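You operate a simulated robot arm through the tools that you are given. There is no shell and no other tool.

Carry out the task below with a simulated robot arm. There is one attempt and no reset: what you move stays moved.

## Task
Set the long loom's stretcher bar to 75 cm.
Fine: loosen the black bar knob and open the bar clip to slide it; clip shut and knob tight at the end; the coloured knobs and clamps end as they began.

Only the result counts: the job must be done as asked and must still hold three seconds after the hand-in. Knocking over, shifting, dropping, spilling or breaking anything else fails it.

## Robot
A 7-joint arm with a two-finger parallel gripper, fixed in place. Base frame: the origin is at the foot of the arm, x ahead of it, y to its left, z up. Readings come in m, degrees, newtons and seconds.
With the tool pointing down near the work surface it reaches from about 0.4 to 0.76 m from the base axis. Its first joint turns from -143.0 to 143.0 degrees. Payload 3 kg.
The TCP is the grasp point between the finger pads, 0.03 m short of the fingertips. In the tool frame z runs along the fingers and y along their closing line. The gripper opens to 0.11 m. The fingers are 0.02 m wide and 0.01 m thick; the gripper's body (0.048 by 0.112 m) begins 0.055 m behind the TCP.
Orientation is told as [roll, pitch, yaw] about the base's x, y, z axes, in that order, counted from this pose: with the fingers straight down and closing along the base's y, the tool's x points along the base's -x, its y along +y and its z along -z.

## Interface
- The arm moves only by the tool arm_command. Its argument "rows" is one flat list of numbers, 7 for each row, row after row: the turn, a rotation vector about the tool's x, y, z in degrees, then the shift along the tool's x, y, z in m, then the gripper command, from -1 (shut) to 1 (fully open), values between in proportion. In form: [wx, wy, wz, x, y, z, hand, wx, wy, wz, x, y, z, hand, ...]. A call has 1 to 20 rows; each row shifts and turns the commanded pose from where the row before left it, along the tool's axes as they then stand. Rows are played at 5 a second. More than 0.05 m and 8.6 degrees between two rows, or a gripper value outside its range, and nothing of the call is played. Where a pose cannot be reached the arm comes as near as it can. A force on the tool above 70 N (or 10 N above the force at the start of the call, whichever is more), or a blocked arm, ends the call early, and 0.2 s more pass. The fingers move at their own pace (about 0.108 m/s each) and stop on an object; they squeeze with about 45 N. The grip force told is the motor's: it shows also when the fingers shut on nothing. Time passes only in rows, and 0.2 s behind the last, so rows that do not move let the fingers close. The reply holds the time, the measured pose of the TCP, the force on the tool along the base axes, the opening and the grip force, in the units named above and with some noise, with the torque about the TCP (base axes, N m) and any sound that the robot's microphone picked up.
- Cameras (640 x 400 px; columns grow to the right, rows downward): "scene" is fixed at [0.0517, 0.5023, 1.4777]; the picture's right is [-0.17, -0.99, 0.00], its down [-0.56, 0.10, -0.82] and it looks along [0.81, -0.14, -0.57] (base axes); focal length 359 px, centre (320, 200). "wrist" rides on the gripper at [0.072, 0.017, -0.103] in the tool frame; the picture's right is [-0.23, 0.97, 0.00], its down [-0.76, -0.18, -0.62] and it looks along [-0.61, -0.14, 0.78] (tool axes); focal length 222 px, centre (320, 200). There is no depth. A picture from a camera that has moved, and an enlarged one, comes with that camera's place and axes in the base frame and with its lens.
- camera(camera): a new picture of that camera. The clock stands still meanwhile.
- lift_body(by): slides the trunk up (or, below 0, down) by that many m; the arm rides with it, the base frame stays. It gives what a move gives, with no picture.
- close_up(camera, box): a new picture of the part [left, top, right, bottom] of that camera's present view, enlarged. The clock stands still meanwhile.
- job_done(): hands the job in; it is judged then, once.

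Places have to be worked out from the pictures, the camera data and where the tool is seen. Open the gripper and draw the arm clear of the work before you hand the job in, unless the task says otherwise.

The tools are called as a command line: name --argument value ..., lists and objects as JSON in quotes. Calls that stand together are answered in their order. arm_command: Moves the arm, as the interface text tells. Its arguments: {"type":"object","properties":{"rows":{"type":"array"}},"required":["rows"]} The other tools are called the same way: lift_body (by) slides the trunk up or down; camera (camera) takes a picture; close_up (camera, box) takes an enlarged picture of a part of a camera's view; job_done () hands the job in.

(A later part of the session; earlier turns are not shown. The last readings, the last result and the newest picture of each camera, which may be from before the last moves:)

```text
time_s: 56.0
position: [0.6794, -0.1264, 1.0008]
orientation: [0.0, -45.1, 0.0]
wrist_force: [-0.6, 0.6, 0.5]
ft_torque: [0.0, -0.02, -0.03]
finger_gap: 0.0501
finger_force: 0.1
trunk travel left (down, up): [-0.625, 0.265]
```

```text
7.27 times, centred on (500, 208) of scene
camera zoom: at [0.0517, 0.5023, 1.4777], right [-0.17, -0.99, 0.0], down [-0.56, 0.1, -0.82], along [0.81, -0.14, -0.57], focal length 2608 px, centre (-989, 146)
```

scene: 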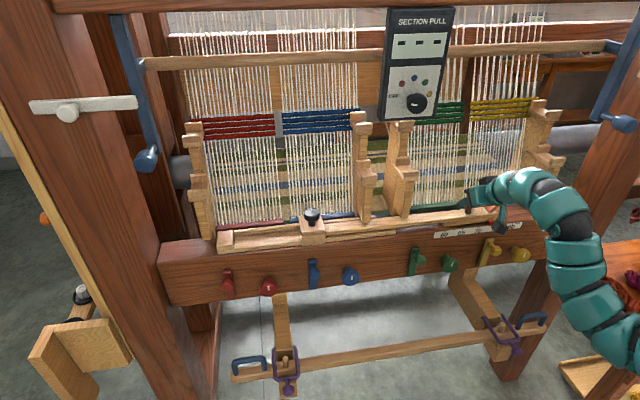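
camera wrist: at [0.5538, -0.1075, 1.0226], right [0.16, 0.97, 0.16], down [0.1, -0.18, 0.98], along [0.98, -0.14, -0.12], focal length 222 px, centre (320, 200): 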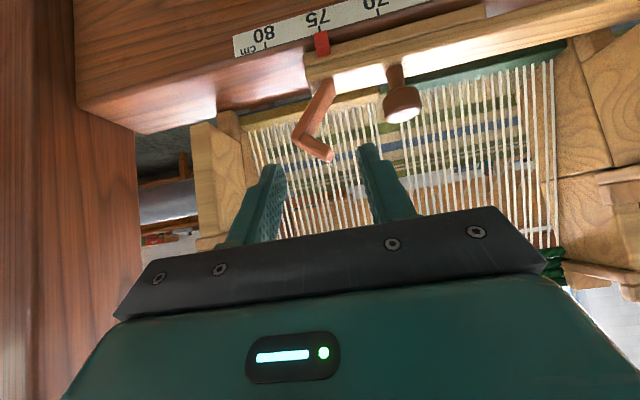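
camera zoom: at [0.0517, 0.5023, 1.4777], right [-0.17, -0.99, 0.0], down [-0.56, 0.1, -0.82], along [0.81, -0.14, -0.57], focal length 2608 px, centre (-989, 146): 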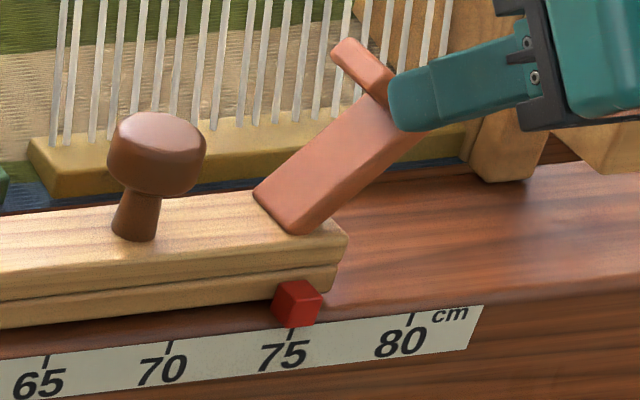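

Now straight on. I zoom in on the pointer together with the 75 tick.

close_up --camera "wrist" --box '[285, 5, 355, 60]'

close_up --camera "scene" --box '[485, 205, 513, 225]'

```text
7.27 times, centred on (320, 32) of wrist
camera zoom: at [0.5538, -0.1075, 1.0226], right [0.16, 0.97, 0.16], down [0.1, -0.18, 0.98], along [0.98, -0.14, -0.12], focal length 1615 px, centre (320, 1418)
```

zoom: 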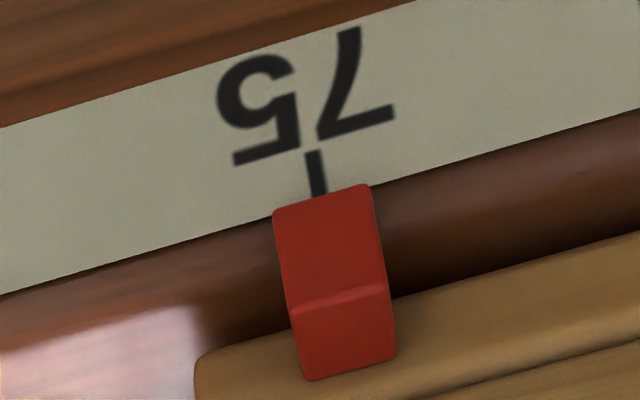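

```text
16.00 times, centred on (499, 215) of scene
camera zoom: at [0.0517, 0.5023, 1.4777], right [-0.17, -0.99, 0.0], down [-0.56, 0.1, -0.82], along [0.81, -0.14, -0.57], focal length 5739 px, centre (-2544, -40)
```

zoom: 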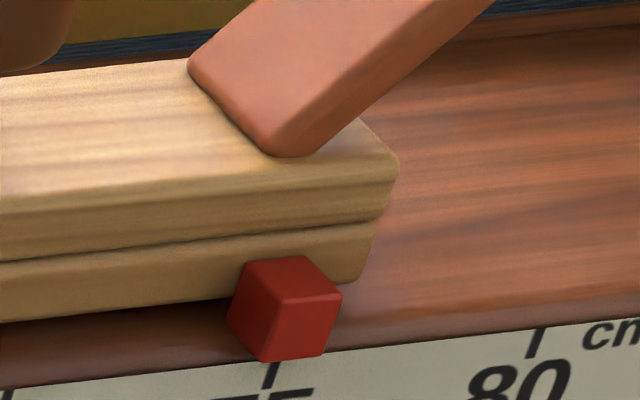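

Seen straight on, the 75 tick meets the middle of the pointer, so the bar is at 75.0. Pushing the clip shut while the bar is free could shift it, so I tighten the knob first. I move back across to the left, clear of the work.

arm_command --rows '[0, 0, 0, 0.003, 0.04, -0.005, 0.1, 0, 0, 0, 0.003, 0.045, -0.004, 0.4, 0, 0, 0, 0.003, 0.047, -0.003, 0.4, 0, 0, 0, 0.003, 0.047, -0.003, 0.4, 0, 0, 0, 0.003, 0.047, -0.003, 0.4, 0, 0, 0, 0.003, 0.047, -0.003, 0.4, 0, 0, 0, 0.003, 0.047, -0.003, 0.4, 0, 0, 0, 0.003, 0.047, -0.003, 0.4]'

camera --camera "wrist"

camera --camera "scene"

```text
time_s: 57.8
position: [0.6437, 0.2406, 1.0049]
orientation: [0.1, -45.2, -0.2]
wrist_force: [-0.7, -0.1, -0.7]
ft_torque: [-0.01, 0.0, 0.01]
finger_gap: 0.077
finger_force: 0.2
trunk travel left (down, up): [-0.625, 0.265]
```

```text
taken
camera wrist: at [0.5188, 0.2597, 1.0263], right [0.16, 0.97, 0.16], down [0.09, -0.18, 0.98], along [0.98, -0.14, -0.12], focal length 222 px, centre (320, 200)
```

wrist: 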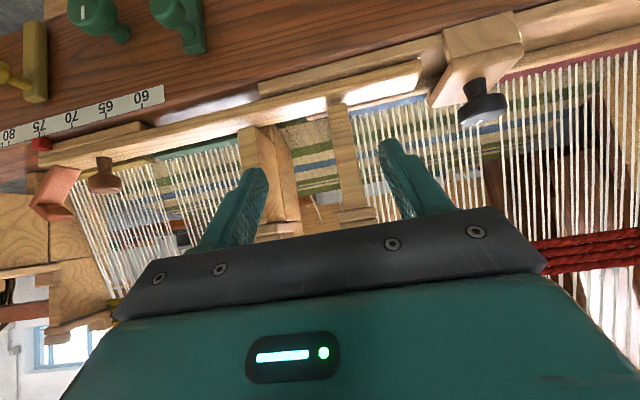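

```text
taken
```

scene: 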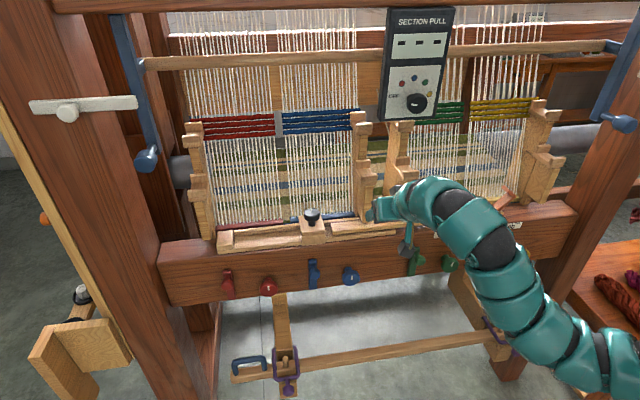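

I zoom in on the block and the bar's inner end to see how the slider sits under the knob now.

close_up --camera "wrist" --box '[330, 0, 570, 150]'

close_up --camera "scene" --box '[210, 190, 410, 270]'

close_up --camera "scene" --box '[285, 195, 355, 250]'

```text
2.67 times, centred on (450, 75) of wrist
camera zoom: at [0.5188, 0.2597, 1.0263], right [0.16, 0.97, 0.16], down [0.09, -0.18, 0.98], along [0.98, -0.14, -0.12], focal length 592 px, centre (-27, 533)
```

zoom: 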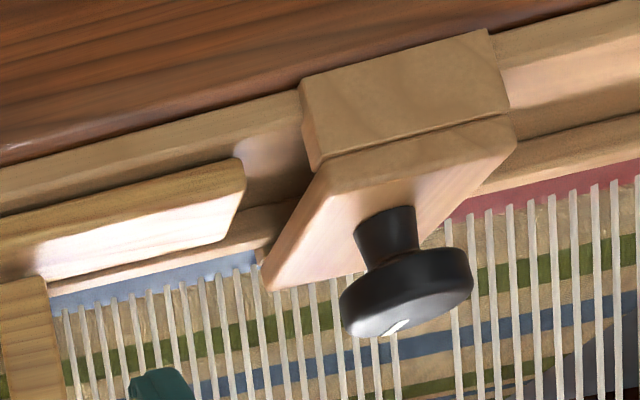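

```text
3.20 times, centred on (310, 230) of scene
camera zoom: at [0.0517, 0.5023, 1.4777], right [-0.17, -0.99, 0.0], down [-0.56, 0.1, -0.82], along [0.81, -0.14, -0.57], focal length 1148 px, centre (352, 104)
```

zoom: 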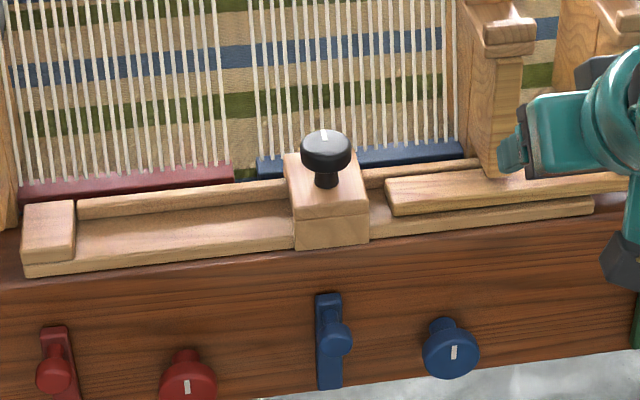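

```text
7.27 times, centred on (320, 222) of scene
camera zoom: at [0.0517, 0.5023, 1.4777], right [-0.17, -0.99, 0.0], down [-0.56, 0.1, -0.82], along [0.81, -0.14, -0.57], focal length 2608 px, centre (320, 36)
```

zoom: 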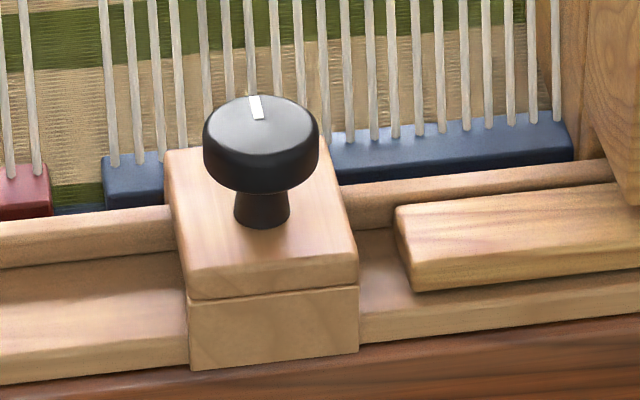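

The bar's inner end now lies clear of the block. That is just how far the scale travels, and the knob mark still shows loose. I swing round in stages towards the knob, first to heading ~22° and tilt 60°.

arm_command --rows '[-2.17, -1.875, -1.69, -0.003, 0.0117, 0.0079, 0.4, -2.17, -1.875, -1.69, -0.003, 0.0117, 0.0079, 0.4, -2.17, -1.875, -1.69, -0.003, 0.0117, 0.0079, 0.4, -2.17, -1.875, -1.69, -0.003, 0.0117, 0.0079, 0.4, -2.17, -1.875, -1.69, -0.003, 0.0117, 0.0079, 0.4, -2.17, -1.875, -1.69, -0.003, 0.0117, 0.0079, 0.4, -2.17, -1.875, -1.69, -0.003, 0.0117, 0.0079, 0.4, -2.17, -1.875, -1.69, -0.003, 0.0117, 0.0079, 0.4]'

camera --camera "wrist"

```text
time_s: 59.6
position: [0.6899, 0.3436, 0.9828]
orientation: [-0.5, -60.2, 22.3]
wrist_force: [-0.6, -0.4, -0.1]
ft_torque: [-0.01, 0.02, -0.05]
finger_gap: 0.0773
finger_force: 0.1
trunk travel left (down, up): [-0.625, 0.265]
```

```text
taken
camera wrist: at [0.5669, 0.3139, 0.9716], right [-0.26, 0.95, 0.19], down [-0.09, -0.22, 0.97], along [0.96, 0.23, 0.14], focal length 222 px, centre (320, 200)
```

wrist: 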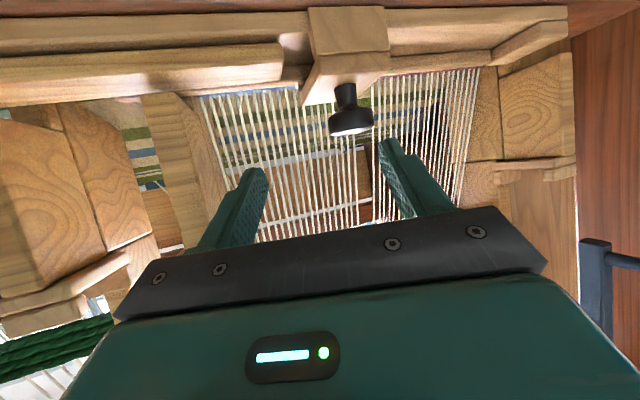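

Good. I continue to heading 48° while moving to about 5 cm short of the knob.

arm_command --rows '[-3.2, 0, -1.85, -0.0004, -0.0006, 0.0059, 0.4, -3.2, 0, -1.85, -0.0004, -0.0006, 0.0059, 0.4, -3.2, 0, -1.85, -0.0004, -0.0006, 0.0059, 0.4, -3.2, 0, -1.85, -0.0004, -0.0006, 0.0059, 0.4, -3.2, 0, -1.85, -0.0004, -0.0006, 0.0059, 0.4, -3.2, 0, -1.85, -0.0004, -0.0006, 0.0059, 0.4, -3.2, 0, -1.85, -0.0004, -0.0006, 0.0059, 0.4, 0, 0, 0, 0, 0, 0, 0.4]'

camera --camera "wrist"

camera --camera "scene"

```text
time_s: 61.4
position: [0.7253, 0.3598, 0.9649]
orientation: [-0.7, -60.2, 48.3]
wrist_force: [0.8, 0.4, 0.2]
ft_torque: [0.05, -0.01, 0.0]
finger_gap: 0.0771
finger_force: 0.0
trunk travel left (down, up): [-0.625, 0.265]
```

```text
taken
camera wrist: at [0.6264, 0.2794, 0.9539], right [-0.65, 0.74, 0.19], down [0.02, -0.24, 0.97], along [0.76, 0.63, 0.14], focal length 222 px, centre (320, 200)
```

wrist: 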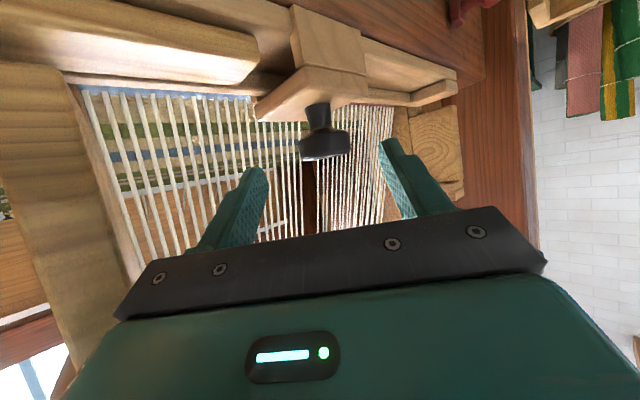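

```text
taken
```

scene: 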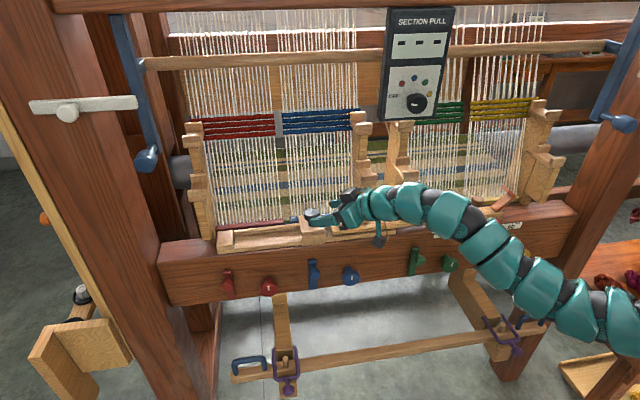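

I'm at the standoff with the knob 5 cm ahead and 4 mm to the side. I slide in, centre and close.

arm_command --rows '[0, 0, 0, -0.0008, 0.0014, 0.016, 0.4, 0, 0, 0, -0.0008, 0.0014, 0.016, 0.4, 0, 0, 0, -0.0008, 0.0014, 0.016, 0.4, 0, 0, 0, 0, 0, 0, -1, 0, 0, 0, 0, 0, 0, -1, 0, 0, 0, 0, 0, 0, -1]'

camera --camera "wrist"

close_up --camera "scene" --box '[285, 195, 355, 250]'

```text
time_s: 62.8
position: [0.7516, 0.393, 0.9428]
orientation: [-0.7, -60.2, 48.3]
wrist_force: [4.5, -0.4, 0.2]
ft_torque: [-0.41, 0.18, -0.03]
finger_gap: 0.039
finger_force: 45.1
trunk travel left (down, up): [-0.625, 0.265]
```

```text
taken
camera wrist: at [0.6527, 0.3134, 0.9323], right [-0.65, 0.74, 0.19], down [0.02, -0.23, 0.97], along [0.76, 0.63, 0.14], focal length 222 px, centre (320, 200)
```

wrist: 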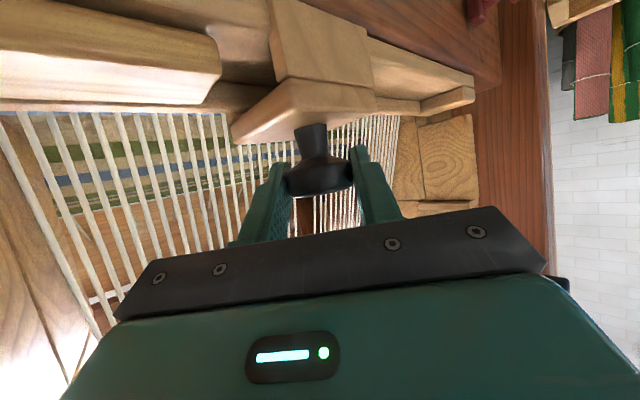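

```text
7.27 times, centred on (320, 222) of scene
camera zoom: at [0.0517, 0.5023, 1.4777], right [-0.17, -0.99, 0.0], down [-0.56, 0.1, -0.82], along [0.81, -0.14, -0.57], focal length 2608 px, centre (320, 36)
```

zoom: 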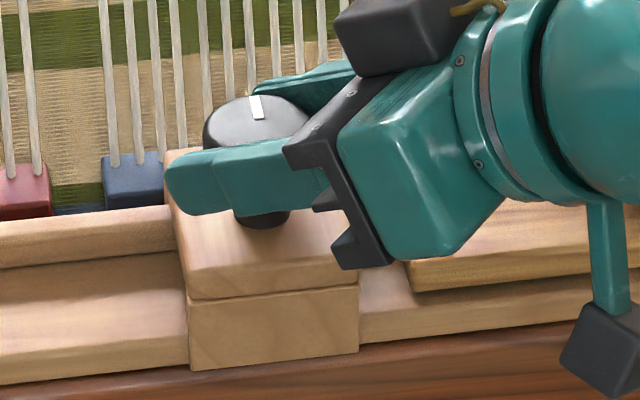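

The knob is gripped at heading 48°. I turn it clockwise 34° in small rows to begin tightening.

arm_command --rows '[3.46, 0, 2.0, 0, 0.0006, 0, -1, 3.46, 0, 2.0, 0, 0.0006, 0, -1, 3.46, 0, 2.0, 0, 0.0006, 0, -1, 3.46, 0, 2.0, 0, 0.0006, 0, -1, 3.46, 0, 2.0, 0, 0.0006, 0, -1, 3.46, 0, 2.0, 0, 0.0006, 0, -1, 3.46, 0, 2.0, 0, 0.0006, 0, -1, 3.46, 0, 2.0, 0, 0.0006, 0, -1]'

close_up --camera "scene" --box '[285, 195, 355, 250]'

```text
time_s: 64.6
position: [0.7476, 0.397, 0.9426]
orientation: [-0.4, -60.3, 16.1]
wrist_force: [9.1, -1.7, 2.7]
ft_torque: [-0.66, 0.48, -0.03]
finger_gap: 0.039
finger_force: 45.2
trunk travel left (down, up): [-0.625, 0.265]
```

```text
7.27 times, centred on (320, 222) of scene
camera zoom: at [0.0517, 0.5023, 1.4777], right [-0.17, -0.99, 0.0], down [-0.56, 0.1, -0.82], along [0.81, -0.14, -0.57], focal length 2608 px, centre (320, 36)
```

zoom: 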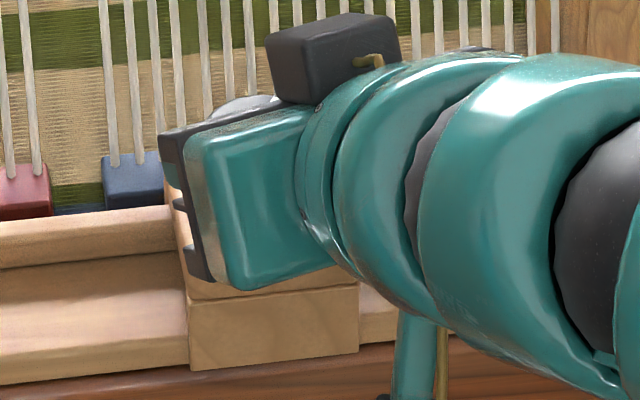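

It turned freely by 32°. I release, back off and swing back to heading 48° for the next stroke.

arm_command --rows '[0, 0, 0, 0, 0, 0, 0.4, 0, 0, 0, 0, 0, 0, 0.4, 0, 0, 0, 0, 0, -0.02, 0.4, 0, 0, 0, 0, 0, -0.02, 0.4, -3.46, 0, -2.0, 0.0001, -0.0031, -0.0008, 0.4, -3.46, 0, -2.0, 0.0001, -0.0031, -0.0008, 0.4, -3.46, 0, -2.0, 0.0001, -0.0031, -0.0008, 0.4, -3.46, 0, -2.0, 0.0001, -0.0031, -0.0008, 0.4, -3.46, 0, -2.0, 0.0001, -0.0031, -0.0008, 0.4, -3.46, 0, -2.0, 0.0001, -0.0031, -0.0008, 0.4, -3.46, 0, -2.0, 0.0001, -0.0031, -0.0008, 0.4, -3.46, 0, -2.0, 0.0001, -0.0031, -0.0008, 0.4, 0, 0, 0, 0, 0, 0, 0.4]'

camera --camera "wrist"

close_up --camera "scene" --box '[285, 195, 355, 250]'

```text
time_s: 67.4
position: [0.721, 0.3637, 0.9647]
orientation: [-0.7, -60.2, 48.2]
wrist_force: [-0.1, 0.2, 0.7]
ft_torque: [0.06, -0.02, 0.01]
finger_gap: 0.0771
finger_force: 0.0
trunk travel left (down, up): [-0.625, 0.265]
```

```text
taken
camera wrist: at [0.6229, 0.2845, 0.9544], right [-0.65, 0.74, 0.19], down [0.02, -0.24, 0.97], along [0.76, 0.63, 0.14], focal length 222 px, centre (320, 200)
```

wrist: 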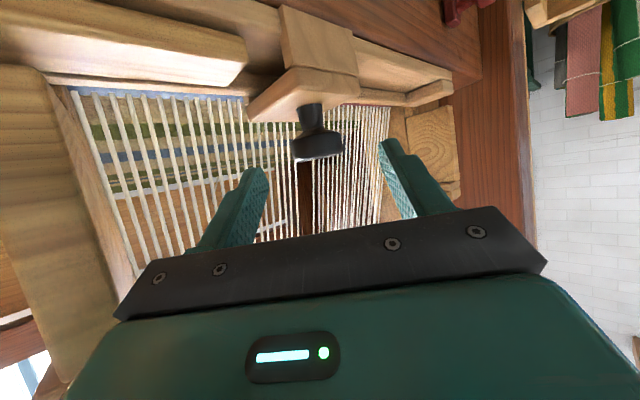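

```text
7.27 times, centred on (320, 222) of scene
camera zoom: at [0.0517, 0.5023, 1.4777], right [-0.17, -0.99, 0.0], down [-0.56, 0.1, -0.82], along [0.81, -0.14, -0.57], focal length 2608 px, centre (320, 36)
```

zoom: 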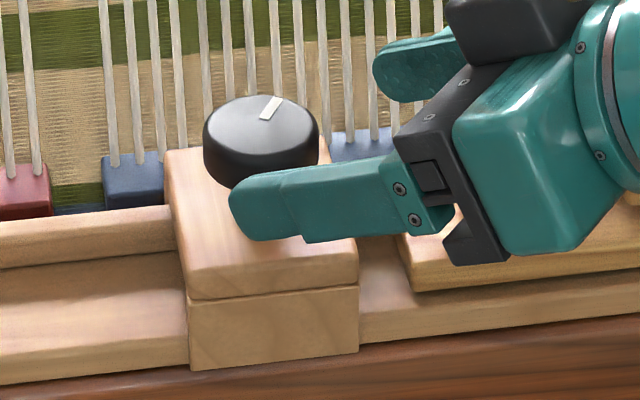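

The mark confirms 32° of tightening so far. I repeat: slide in, grip and turn 36° clockwise.

arm_command --rows '[0, 0, 0, -0.0008, -0.0005, 0.016, 0.4, 0, 0, 0, -0.0008, -0.0005, 0.016, 0.4, 0, 0, 0, -0.0008, -0.0005, 0.016, 0.4, 0, 0, 0, 0, 0, 0, -1, 0, 0, 0, 0, 0, 0, -1, 0, 0, 0, 0, 0, 0, -1, 3.46, 0, 2.0, 0, 0.0006, 0, -1, 3.46, 0, 2.0, 0, 0.0006, 0, -1, 3.46, 0, 2.0, 0, 0.0006, 0, -1, 3.46, 0, 2.0, 0, 0.0006, 0, -1, 3.46, 0, 2.0, 0, 0.0006, 0, -1, 3.46, 0, 2.0, 0, 0.0006, 0, -1, 3.46, 0, 2.0, 0, 0.0006, 0, -1, 3.46, 0, 2.0, 0, 0.0006, 0, -1]'

camera --camera "wrist"

```text
time_s: 70.4
position: [0.7502, 0.3983, 0.9447]
orientation: [-0.5, -60.3, 16.0]
wrist_force: [10.2, -3.7, -1.8]
ft_torque: [-0.75, 0.63, -0.07]
finger_gap: 0.0391
finger_force: 45.5
trunk travel left (down, up): [-0.625, 0.265]
```

```text
taken
camera wrist: at [0.6232, 0.3815, 0.9323], right [-0.16, 0.97, 0.19], down [-0.11, -0.21, 0.97], along [0.98, 0.13, 0.14], focal length 222 px, centre (320, 200)
```

wrist: 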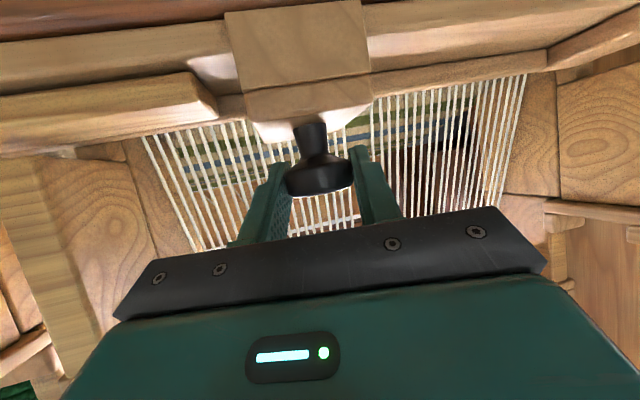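

That's 64° clockwise with no stop yet. I release and swing back for a third stroke.

arm_command --rows '[0, 0, 0, 0, 0, 0, 0.4, 0, 0, 0, 0, 0, 0, 0.4, 0, 0, 0, 0, 0, -0.02, 0.4, 0, 0, 0, 0, 0, -0.02, 0.4, -3.46, 0, -2.0, 0.0001, -0.0031, -0.0008, 0.4, -3.46, 0, -2.0, 0.0001, -0.0031, -0.0008, 0.4, -3.46, 0, -2.0, 0.0001, -0.0031, -0.0008, 0.4, -3.46, 0, -2.0, 0.0001, -0.0031, -0.0008, 0.4, -3.46, 0, -2.0, 0.0001, -0.0031, -0.0008, 0.4, -3.46, 0, -2.0, 0.0001, -0.0031, -0.0008, 0.4, -3.46, 0, -2.0, 0.0001, -0.0031, -0.0008, 0.4, -3.46, 0, -2.0, 0.0001, -0.0031, -0.0008, 0.4, 0, 0, 0, 0, 0, 0, 0.4]'

close_up --camera "scene" --box '[285, 195, 355, 250]'

camera --camera "wrist"

```text
time_s: 73.2
position: [0.7218, 0.3662, 0.9667]
orientation: [-0.8, -60.2, 48.4]
wrist_force: [-0.4, -0.4, 0.2]
ft_torque: [0.01, -0.02, -0.01]
finger_gap: 0.077
finger_force: 0.0
trunk travel left (down, up): [-0.625, 0.265]
```

```text
7.27 times, centred on (320, 222) of scene
camera zoom: at [0.0517, 0.5023, 1.4777], right [-0.17, -0.99, 0.0], down [-0.56, 0.1, -0.82], along [0.81, -0.14, -0.57], focal length 2608 px, centre (320, 36)
```

zoom: 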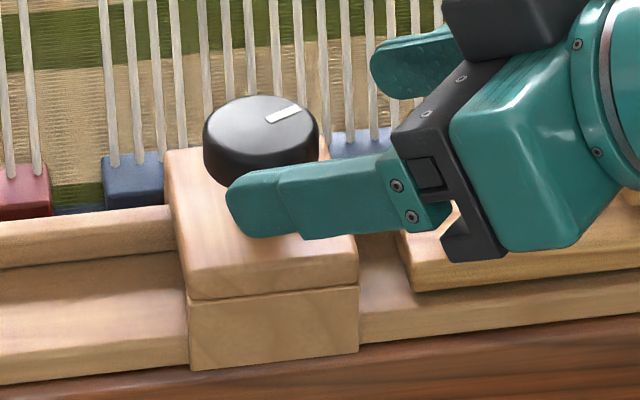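

```text
taken
camera wrist: at [0.6236, 0.2852, 0.9553], right [-0.65, 0.74, 0.19], down [0.02, -0.24, 0.97], along [0.76, 0.63, 0.14], focal length 222 px, centre (320, 200)
```

wrist: 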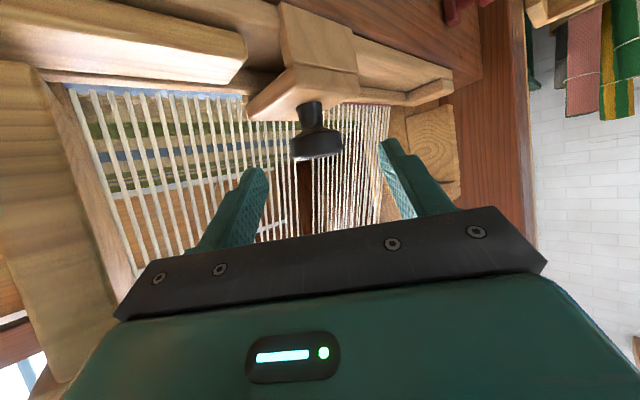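

The mark needs about 28° more to match its starting direction. Third stroke: grip and turn clockwise until the stop is felt.

arm_command --rows '[0, 0, 0, 0.0002, -0.0009, 0.0156, 0.4, 0, 0, 0, 0.0002, -0.0009, 0.0156, 0.4, 0, 0, 0, 0.0002, -0.0009, 0.0156, 0.4, 0, 0, 0, 0, 0, 0, -1, 0, 0, 0, 0, 0, 0, -1, 0, 0, 0, 0, 0, 0, -1, 3.46, 0, 2.0, 0, 0.0006, 0, -1, 3.46, 0, 2.0, 0, 0.0006, 0, -1, 3.46, 0, 2.0, 0, 0.0006, 0, -1, 3.46, 0, 2.0, 0, 0.0006, 0, -1, 3.46, 0, 2.0, 0, 0.0006, 0, -1, 3.46, 0, 2.0, 0, 0.0006, 0, -1]'

arm_command --rows '[3.46, 0, 2.0, 0, 0.0006, 0, -1, 3.46, 0, 2.0, 0, 0.0006, 0, -1, 2.6, 0, 1.5, 0, 0.0004, 0, -1]'

camera --camera "wrist"

close_up --camera "scene" --box '[285, 195, 355, 250]'

```text
time_s: 75.8
position: [0.7487, 0.397, 0.9408]
orientation: [-0.5, -60.3, 24.1]
wrist_force: [-6.2, -2.1, -7.6]
ft_torque: [-0.72, 1.08, -0.05]
finger_gap: 0.0393
finger_force: 45.8
trunk travel left (down, up): [-0.625, 0.265]
```

```text
time_s: 76.6
position: [0.748, 0.3974, 0.9421]
orientation: [-0.3, -60.5, 12.8]
wrist_force: [22.5, 9.9, 1.6]
ft_torque: [0.04, 0.22, 0.0]
finger_gap: 0.0395
finger_force: 45.1
out of reach, approached as far as the arm can: row 3
trunk travel left (down, up): [-0.625, 0.265]
```

```text
taken
camera wrist: at [0.6207, 0.3879, 0.9302], right [-0.1, 0.97, 0.2], down [-0.12, -0.21, 0.97], along [0.99, 0.08, 0.14], focal length 222 px, centre (320, 200)
```

wrist: 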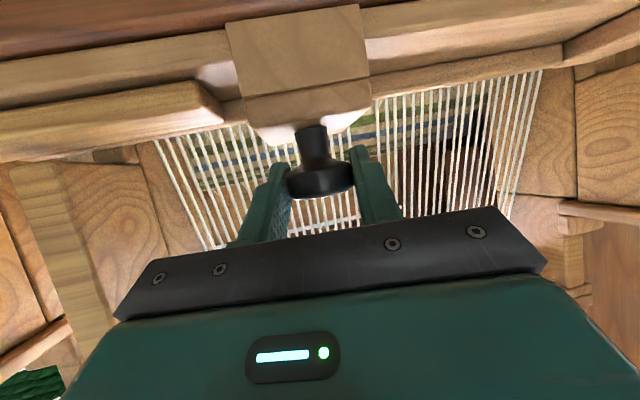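

```text
7.27 times, centred on (320, 222) of scene
camera zoom: at [0.0517, 0.5023, 1.4777], right [-0.17, -0.99, 0.0], down [-0.56, 0.1, -0.82], along [0.81, -0.14, -0.57], focal length 2608 px, centre (320, 36)
```

zoom: 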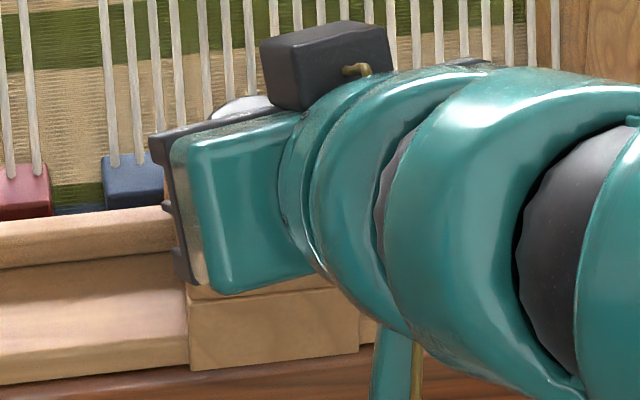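

I've turned about 100° clockwise in total. I release, back off a little and check where the mark points.

arm_command --rows '[0, 0, 0, 0, 0, 0, 0.4, 0, 0, 0, 0, 0, 0, 0.4, 0, 0, 0, 0, 0, -0.02, 0.4, 0, 0, 0, 0, 0, -0.02, 0.4, -3.46, 0, -2.0, 0.0001, -0.0031, -0.0008, 0.4, -3.46, 0, -2.0, 0.0001, -0.0031, -0.0008, 0.4, -3.46, 0, -2.0, 0.0001, -0.0031, -0.0008, 0.4, -3.46, 0, -2.0, 0.0001, -0.0031, -0.0008, 0.4, -3.46, 0, -2.0, 0.0001, -0.0031, -0.0008, 0.4, -3.46, 0, -2.0, 0.0001, -0.0031, -0.0008, 0.4, -3.46, 0, -2.0, 0.0001, -0.0031, -0.0008, 0.4, -3.46, 0, -2.0, 0.0001, -0.0031, -0.0008, 0.4, -3.0, 0, -1.73, 0.0001, -0.0031, -0.0008, 0.4]'

close_up --camera "scene" --box '[285, 195, 355, 250]'

camera --camera "wrist"

```text
time_s: 79.4
position: [0.7167, 0.3623, 0.9632]
orientation: [-0.7, -60.3, 48.8]
wrist_force: [-0.2, -0.1, 0.1]
ft_torque: [0.05, 0.03, 0.02]
finger_gap: 0.0771
finger_force: 0.0
trunk travel left (down, up): [-0.625, 0.265]
```

```text
7.27 times, centred on (320, 222) of scene
camera zoom: at [0.0517, 0.5023, 1.4777], right [-0.17, -0.99, 0.0], down [-0.56, 0.1, -0.82], along [0.81, -0.14, -0.57], focal length 2608 px, centre (320, 36)
```

zoom: 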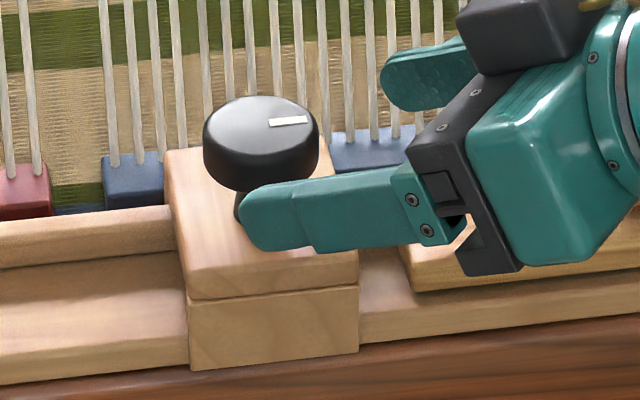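

```text
taken
camera wrist: at [0.6203, 0.2811, 0.9525], right [-0.65, 0.73, 0.19], down [0.02, -0.24, 0.97], along [0.76, 0.64, 0.14], focal length 222 px, centre (320, 200)
```

wrist: 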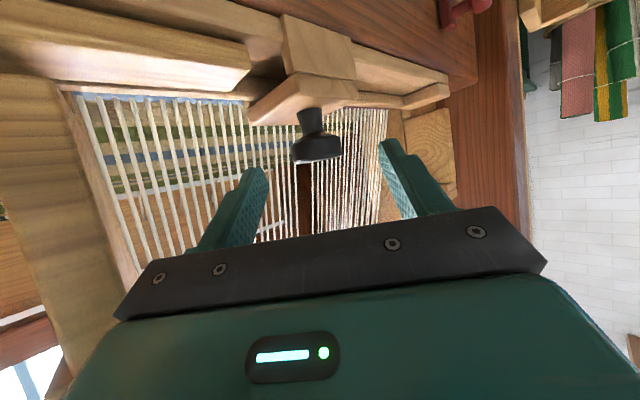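

The mark is back at its starting direction, with the same slope as at the outset. To be sure it's hard on the stop, I grip once more and apply a short clockwise turn, reading the torque.

arm_command --rows '[0, 0, 0, -0.0019, -0.0015, 0.0168, 0.4, 0, 0, 0, -0.0019, -0.0015, 0.0168, 0.4, 0, 0, 0, -0.0019, -0.0015, 0.0168, 0.4, 0, 0, 0, 0, 0, 0, -1, 0, 0, 0, 0, 0, 0, -1, 0, 0, 0, 0, 0, 0, -1, 3.46, 0, 2.0, 0, 0.0006, 0, -1, 3.46, 0, 2.0, 0, 0.0006, 0, -1, 3.46, 0, 2.0, 0, 0.0006, 0, -1]'

close_up --camera "scene" --box '[285, 195, 355, 250]'

```text
time_s: 81.4
position: [0.7501, 0.3964, 0.9431]
orientation: [-0.7, -60.2, 36.9]
wrist_force: [-0.7, 2.1, 0.8]
ft_torque: [-0.41, 0.24, 0.62]
finger_gap: 0.0394
finger_force: 44.5
trunk travel left (down, up): [-0.625, 0.265]
```

```text
7.27 times, centred on (320, 222) of scene
camera zoom: at [0.0517, 0.5023, 1.4777], right [-0.17, -0.99, 0.0], down [-0.56, 0.1, -0.82], along [0.81, -0.14, -0.57], focal length 2608 px, centre (320, 36)
```

zoom: 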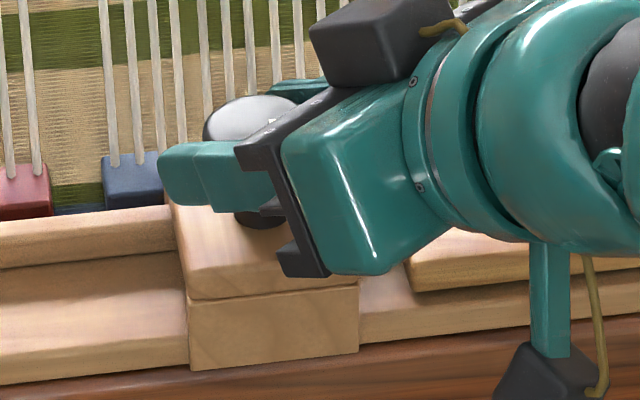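

The torque rises to +0.62 N·m, so the knob is hard on its tight stop. I release, back off and retrace towards the clip.

arm_command --rows '[0, 0, 0, 0, 0, 0, 0.4, 0, 0, 0, 0, 0, 0, 0.4, 0, 0, 0, 0, 0, -0.02, 0.4, 0, 0, 0, 0, 0, -0.02, 0.4, 0, 0, 0, 0, 0, -0.02, 0.4, 3.25, 0, 1.87, 0, 0, -0.001, 0.4, 3.25, 0, 1.87, 0, 0, -0.001, 0.4, 3.25, 0, 1.87, 0, 0, -0.001, 0.4, 3.25, 0, 1.87, 0, 0, -0.001, 0.4, 2.17, 1.875, 1.69, 0.0043, -0.0165, -0.0136, 0.4, 2.17, 1.875, 1.69, 0.0043, -0.0165, -0.0136, 0.4, 2.17, 1.875, 1.69, 0.0043, -0.0165, -0.0136, 0.4, 2.17, 1.875, 1.69, 0.0043, -0.0165, -0.0136, 0.4, 2.17, 1.875, 1.69, 0.0043, -0.0165, -0.0136, 0.4, 2.17, 1.875, 1.69, 0.0043, -0.0165, -0.0136, 0.4, 2.17, 1.875, 1.69, 0.0043, -0.0165, -0.0136, 0.4, 2.17, 1.875, 1.69, 0.0043, -0.0165, -0.0136, 0.4]'

camera --camera "scene"

close_up --camera "scene" --box '[285, 195, 355, 250]'

```text
time_s: 85.0
position: [0.6278, 0.2118, 1.0108]
orientation: [0.0, -45.0, -0.8]
wrist_force: [0.0, 0.3, 0.8]
ft_torque: [0.01, 0.03, 0.0]
finger_gap: 0.0768
finger_force: 0.0
trunk travel left (down, up): [-0.625, 0.265]
```

```text
taken
```

scene: 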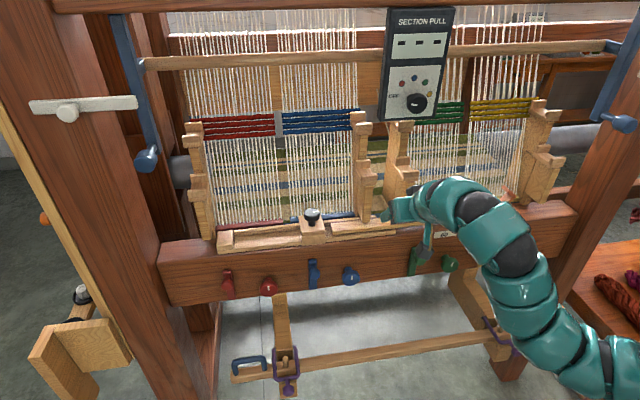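

```text
7.27 times, centred on (320, 222) of scene
camera zoom: at [0.0517, 0.5023, 1.4777], right [-0.17, -0.99, 0.0], down [-0.56, 0.1, -0.82], along [0.81, -0.14, -0.57], focal length 2608 px, centre (320, 36)
```

zoom: 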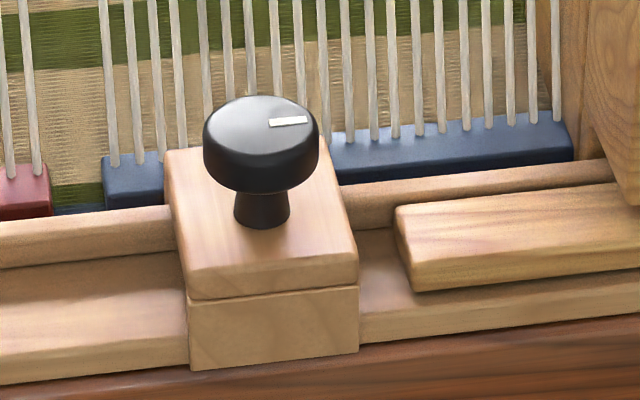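

The knob is tight with its mark as at the start. I now travel right to the open clip with the fingers closed.

arm_command --rows '[-0.57, 0, -0.57, -0.003, -0.044, 0.003, 0.0, 0, 0, 0, -0.003, -0.044, 0.003, -1, 0, 0, 0, -0.003, -0.044, 0.003, -1, 0, 0, 0, -0.003, -0.044, 0.003, -1, 0, 0, 0, -0.003, -0.044, 0.003, -1, 0, 0, 0, -0.003, -0.044, 0.003, -1, 0, 0, 0, -0.003, -0.043, 0.003, -1, 0, 0, 0, 0, 0, 0, -1]'

camera --camera "wrist"

close_up --camera "wrist" --box '[240, 40, 420, 180]'

close_up --camera "scene" --box '[440, 170, 560, 245]'

```text
time_s: 86.8
position: [0.6571, -0.095, 1.0125]
orientation: [0.0, -45.2, 0.1]
wrist_force: [0.0, 0.5, 0.1]
ft_torque: [0.02, 0.01, 0.02]
finger_gap: 0.0
finger_force: 37.8
trunk travel left (down, up): [-0.625, 0.265]
```

```text
taken
camera wrist: at [0.5319, -0.077, 1.0341], right [0.16, 0.97, 0.16], down [0.1, -0.18, 0.98], along [0.98, -0.14, -0.12], focal length 222 px, centre (320, 200)
```

wrist: 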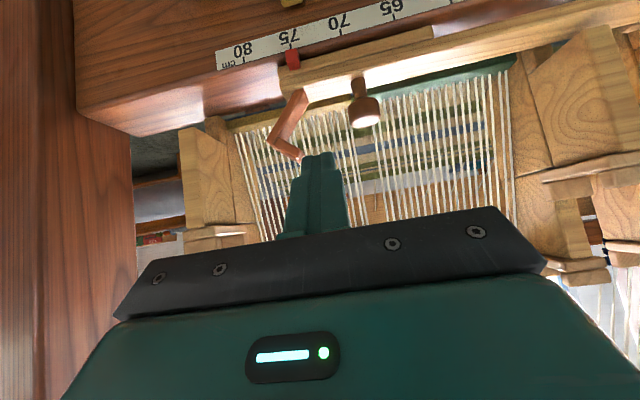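

```text
2.86 times, centred on (330, 110) of wrist
camera zoom: at [0.5319, -0.077, 1.0341], right [0.16, 0.97, 0.16], down [0.1, -0.18, 0.98], along [0.98, -0.14, -0.12], focal length 635 px, centre (291, 457)
```

zoom: 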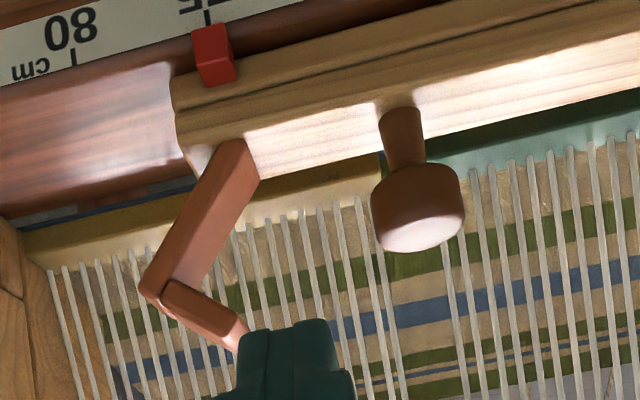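

```text
5.33 times, centred on (500, 208) of scene
camera zoom: at [0.0517, 0.5023, 1.4777], right [-0.17, -0.99, 0.0], down [-0.56, 0.1, -0.82], along [0.81, -0.14, -0.57], focal length 1913 px, centre (-640, 160)
```

zoom: 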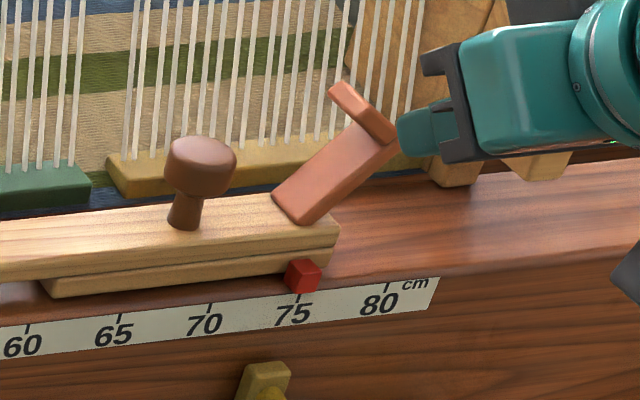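

The clip plate sits at about 52°: hinge near (y −0.105, z 0.897), tab tip near (y −0.115, z 0.962), peg at y −0.0505. I lower the closed fingers into the gap between the peg and the clip, on the clip's inner side.

arm_command --rows '[0, 0, 0, -0.0062, 0.0005, 0.02415, -1, 0, 0, 0, -0.0062, 0.0005, 0.02415, -1, 0, 0, 0, -0.0062, 0.0005, 0.02415, -1, 0, 0, 0, -0.0062, 0.0005, 0.02415, -1, 0, 0, 0, 0, 0, 0, -1]'

camera --camera "wrist"

close_up --camera "scene" --box '[440, 170, 560, 245]'

```text
time_s: 88.0
position: [0.7422, -0.0929, 0.9617]
orientation: [0.0, -45.2, 0.1]
wrist_force: [0.9, -1.7, -0.2]
ft_torque: [0.01, 0.04, 0.03]
finger_gap: 0.0
finger_force: 37.6
trunk travel left (down, up): [-0.625, 0.265]
```

```text
taken
camera wrist: at [0.6171, -0.0746, 0.983], right [0.16, 0.97, 0.16], down [0.1, -0.18, 0.98], along [0.98, -0.14, -0.12], focal length 222 px, centre (320, 200)
```

wrist: 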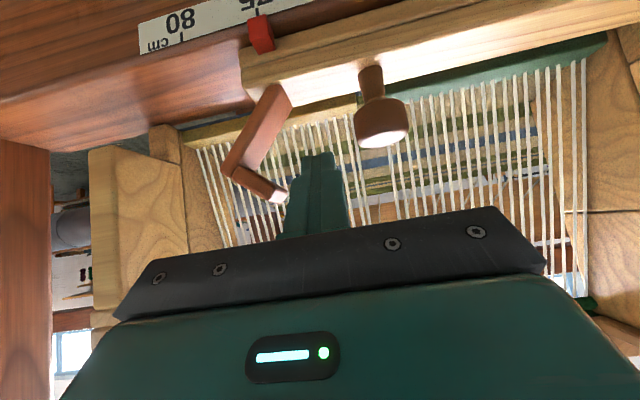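

```text
5.33 times, centred on (500, 208) of scene
camera zoom: at [0.0517, 0.5023, 1.4777], right [-0.17, -0.99, 0.0], down [-0.56, 0.1, -0.82], along [0.81, -0.14, -0.57], focal length 1913 px, centre (-640, 160)
```

zoom: 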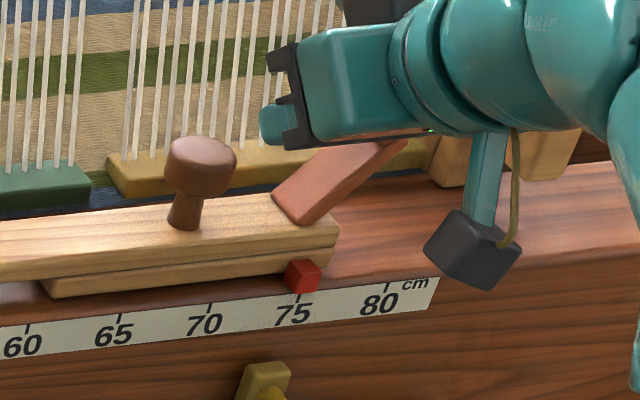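

The fingers are between the tab tip and the peg with nothing touched. I push gently towards −y so the tab tips over.

arm_command --rows '[0, 0, 0, 0, -0.005, 0, -1, 0, 0, 0, 0, -0.005, 0, -1, 0, 0, 0, 0, -0.005, 0, -1, 0, 0, 0, 0, -0.005, 0, -1]'

close_up --camera "scene" --box '[440, 170, 560, 245]'

camera --camera "wrist"

```text
time_s: 89.0
position: [0.7422, -0.112, 0.9611]
orientation: [0.1, -45.1, 0.0]
wrist_force: [-0.7, 0.9, -0.8]
ft_torque: [0.0, -0.02, 0.0]
finger_gap: 0.0
finger_force: 37.6
trunk travel left (down, up): [-0.625, 0.265]
```

```text
5.33 times, centred on (500, 208) of scene
camera zoom: at [0.0517, 0.5023, 1.4777], right [-0.17, -0.99, 0.0], down [-0.56, 0.1, -0.82], along [0.81, -0.14, -0.57], focal length 1913 px, centre (-640, 160)
```

zoom: 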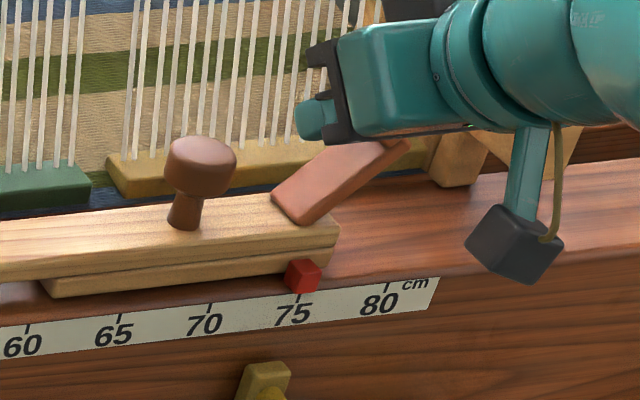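

```text
taken
camera wrist: at [0.6174, -0.0944, 0.9832], right [0.16, 0.97, 0.16], down [0.09, -0.18, 0.98], along [0.98, -0.14, -0.12], focal length 222 px, centre (320, 200)
```

wrist: 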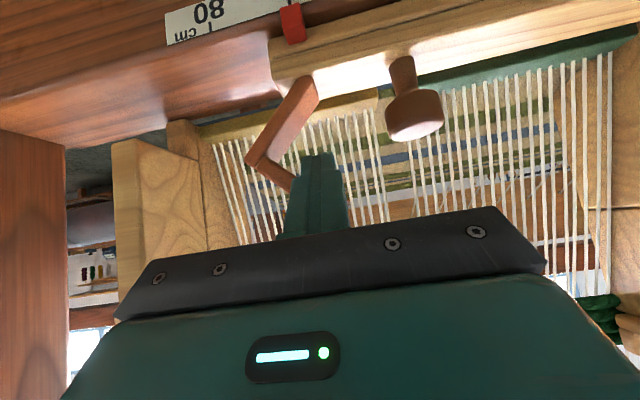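

Barely any force so far and the pointer is unchanged. I push further, with slight lowering.

arm_command --rows '[0, 0, 0, 0, -0.005, 0, -1, 0, 0, 0, 0, -0.005, 0, -1, 0, 0, 0, 0, -0.005, 0, -1, 0, 0, 0, 0, -0.005, 0, -1]'

close_up --camera "scene" --box '[440, 170, 560, 245]'

camera --camera "wrist"

```text
time_s: 90.0
position: [0.7416, -0.1329, 0.9604]
orientation: [0.0, -45.3, 0.0]
wrist_force: [-0.1, -0.8, -1.0]
ft_torque: [0.01, -0.02, 0.0]
finger_gap: 0.0001
finger_force: 38.0
trunk travel left (down, up): [-0.625, 0.265]
```

```text
5.33 times, centred on (500, 208) of scene
camera zoom: at [0.0517, 0.5023, 1.4777], right [-0.17, -0.99, 0.0], down [-0.56, 0.1, -0.82], along [0.81, -0.14, -0.57], focal length 1913 px, centre (-640, 160)
```

zoom: 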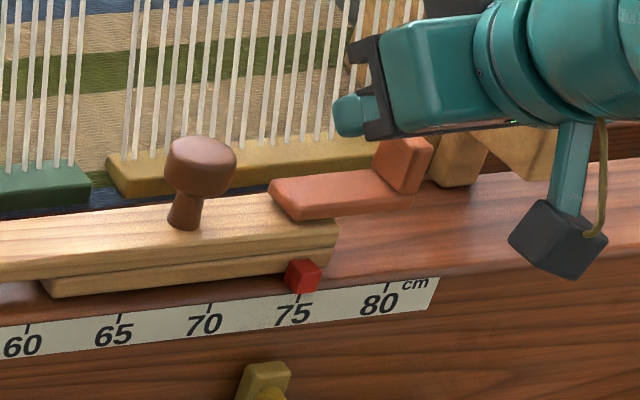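

```text
taken
camera wrist: at [0.6172, -0.1151, 0.9832], right [0.16, 0.97, 0.16], down [0.09, -0.18, 0.98], along [0.98, -0.14, -0.12], focal length 222 px, centre (320, 200)
```

wrist: 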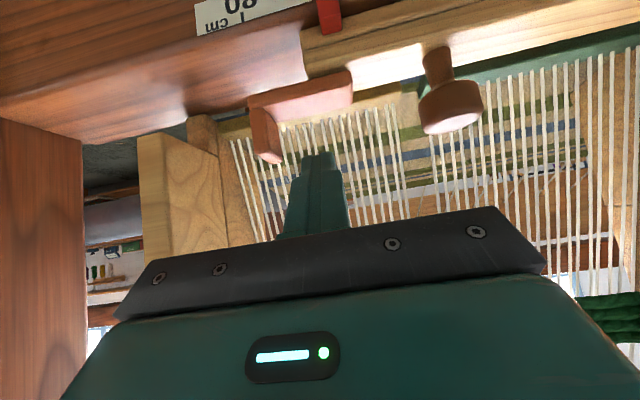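

The clip has dropped to its shut position and the pointer still reads 75. I press lightly down on the plate to make sure it is fully seated.

arm_command --rows '[0, 0, 0, 0.00425, 0, 0.00423, -1, 0, 0, 0, 0.00425, 0, 0.00423, -1, 0, 0, 0, 0.00425, 0, 0.00423, -1, 0, 0, 0, 0.00425, 0, 0.00423, -1, 0, 0, 0, 0.0021, 0, 0.0021, -1]'

arm_command --rows '[0, 0, 0, 0.0014, 0, 0.0014, -1, 0, 0, 0, 0.0007, 0, 0.0007, -1]'

close_up --camera "scene" --box '[440, 170, 560, 245]'

camera --camera "wrist"

```text
time_s: 91.2
position: [0.7414, -0.1308, 0.9341]
orientation: [0.0, -45.1, 0.1]
wrist_force: [-1.1, 0.1, 0.3]
ft_torque: [-0.01, -0.02, 0.0]
finger_gap: 0.0001
finger_force: 37.6
trunk travel left (down, up): [-0.625, 0.265]
```

```text
time_s: 91.8
position: [0.7424, -0.132, 0.9319]
orientation: [0.0, -45.2, -0.1]
wrist_force: [-0.9, -0.5, 1.6]
ft_torque: [-0.02, 0.0, -0.02]
finger_gap: 0.0
finger_force: 37.6
trunk travel left (down, up): [-0.625, 0.265]
```

```text
5.33 times, centred on (500, 208) of scene
camera zoom: at [0.0517, 0.5023, 1.4777], right [-0.17, -0.99, 0.0], down [-0.56, 0.1, -0.82], along [0.81, -0.14, -0.57], focal length 1913 px, centre (-640, 160)
```

zoom: 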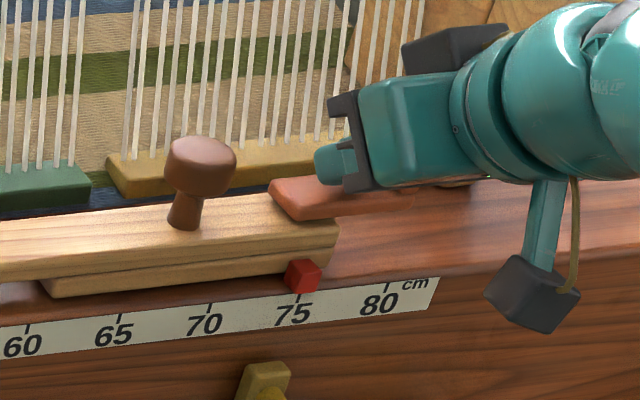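

```text
taken
camera wrist: at [0.6174, -0.1146, 0.9532], right [0.16, 0.97, 0.16], down [0.1, -0.18, 0.98], along [0.98, -0.14, -0.12], focal length 222 px, centre (320, 200)
```

wrist: 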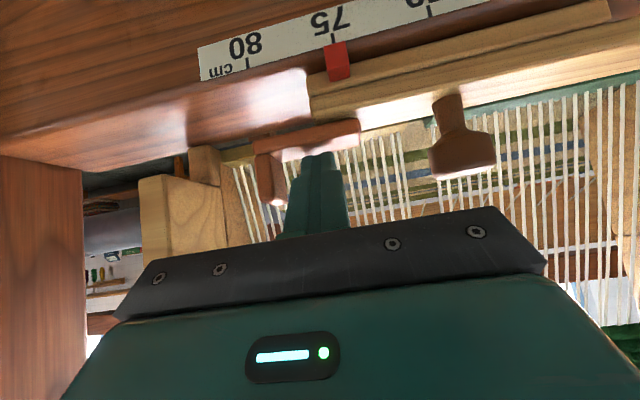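

No contact yet at z=0.932. I go down in 1–2 mm steps until the plate is felt.

arm_command --rows '[0, 0, 0, 0.0011, 0, 0.0011, -1, 0, 0, 0, 0.0011, 0, 0.0011, -1]'

arm_command --rows '[0, 0, 0, 0.0011, 0, 0.0011, -1, 0, 0, 0, 0.0007, 0, 0.0007, -1]'

```text
time_s: 92.4
position: [0.7425, -0.1328, 0.932]
orientation: [0.0, -45.4, 0.1]
wrist_force: [4.4, -1.2, 16.0]
ft_torque: [-0.01, -0.34, 0.01]
finger_gap: 0.0
finger_force: 37.8
trunk travel left (down, up): [-0.625, 0.265]
```

```text
time_s: 93.0
position: [0.7417, -0.1321, 0.9305]
orientation: [0.0, -45.8, 0.1]
wrist_force: [13.3, -1.9, 38.2]
ft_torque: [-0.01, -0.91, 0.11]
finger_gap: 0.0001
finger_force: 38.0
trunk travel left (down, up): [-0.625, 0.265]
```

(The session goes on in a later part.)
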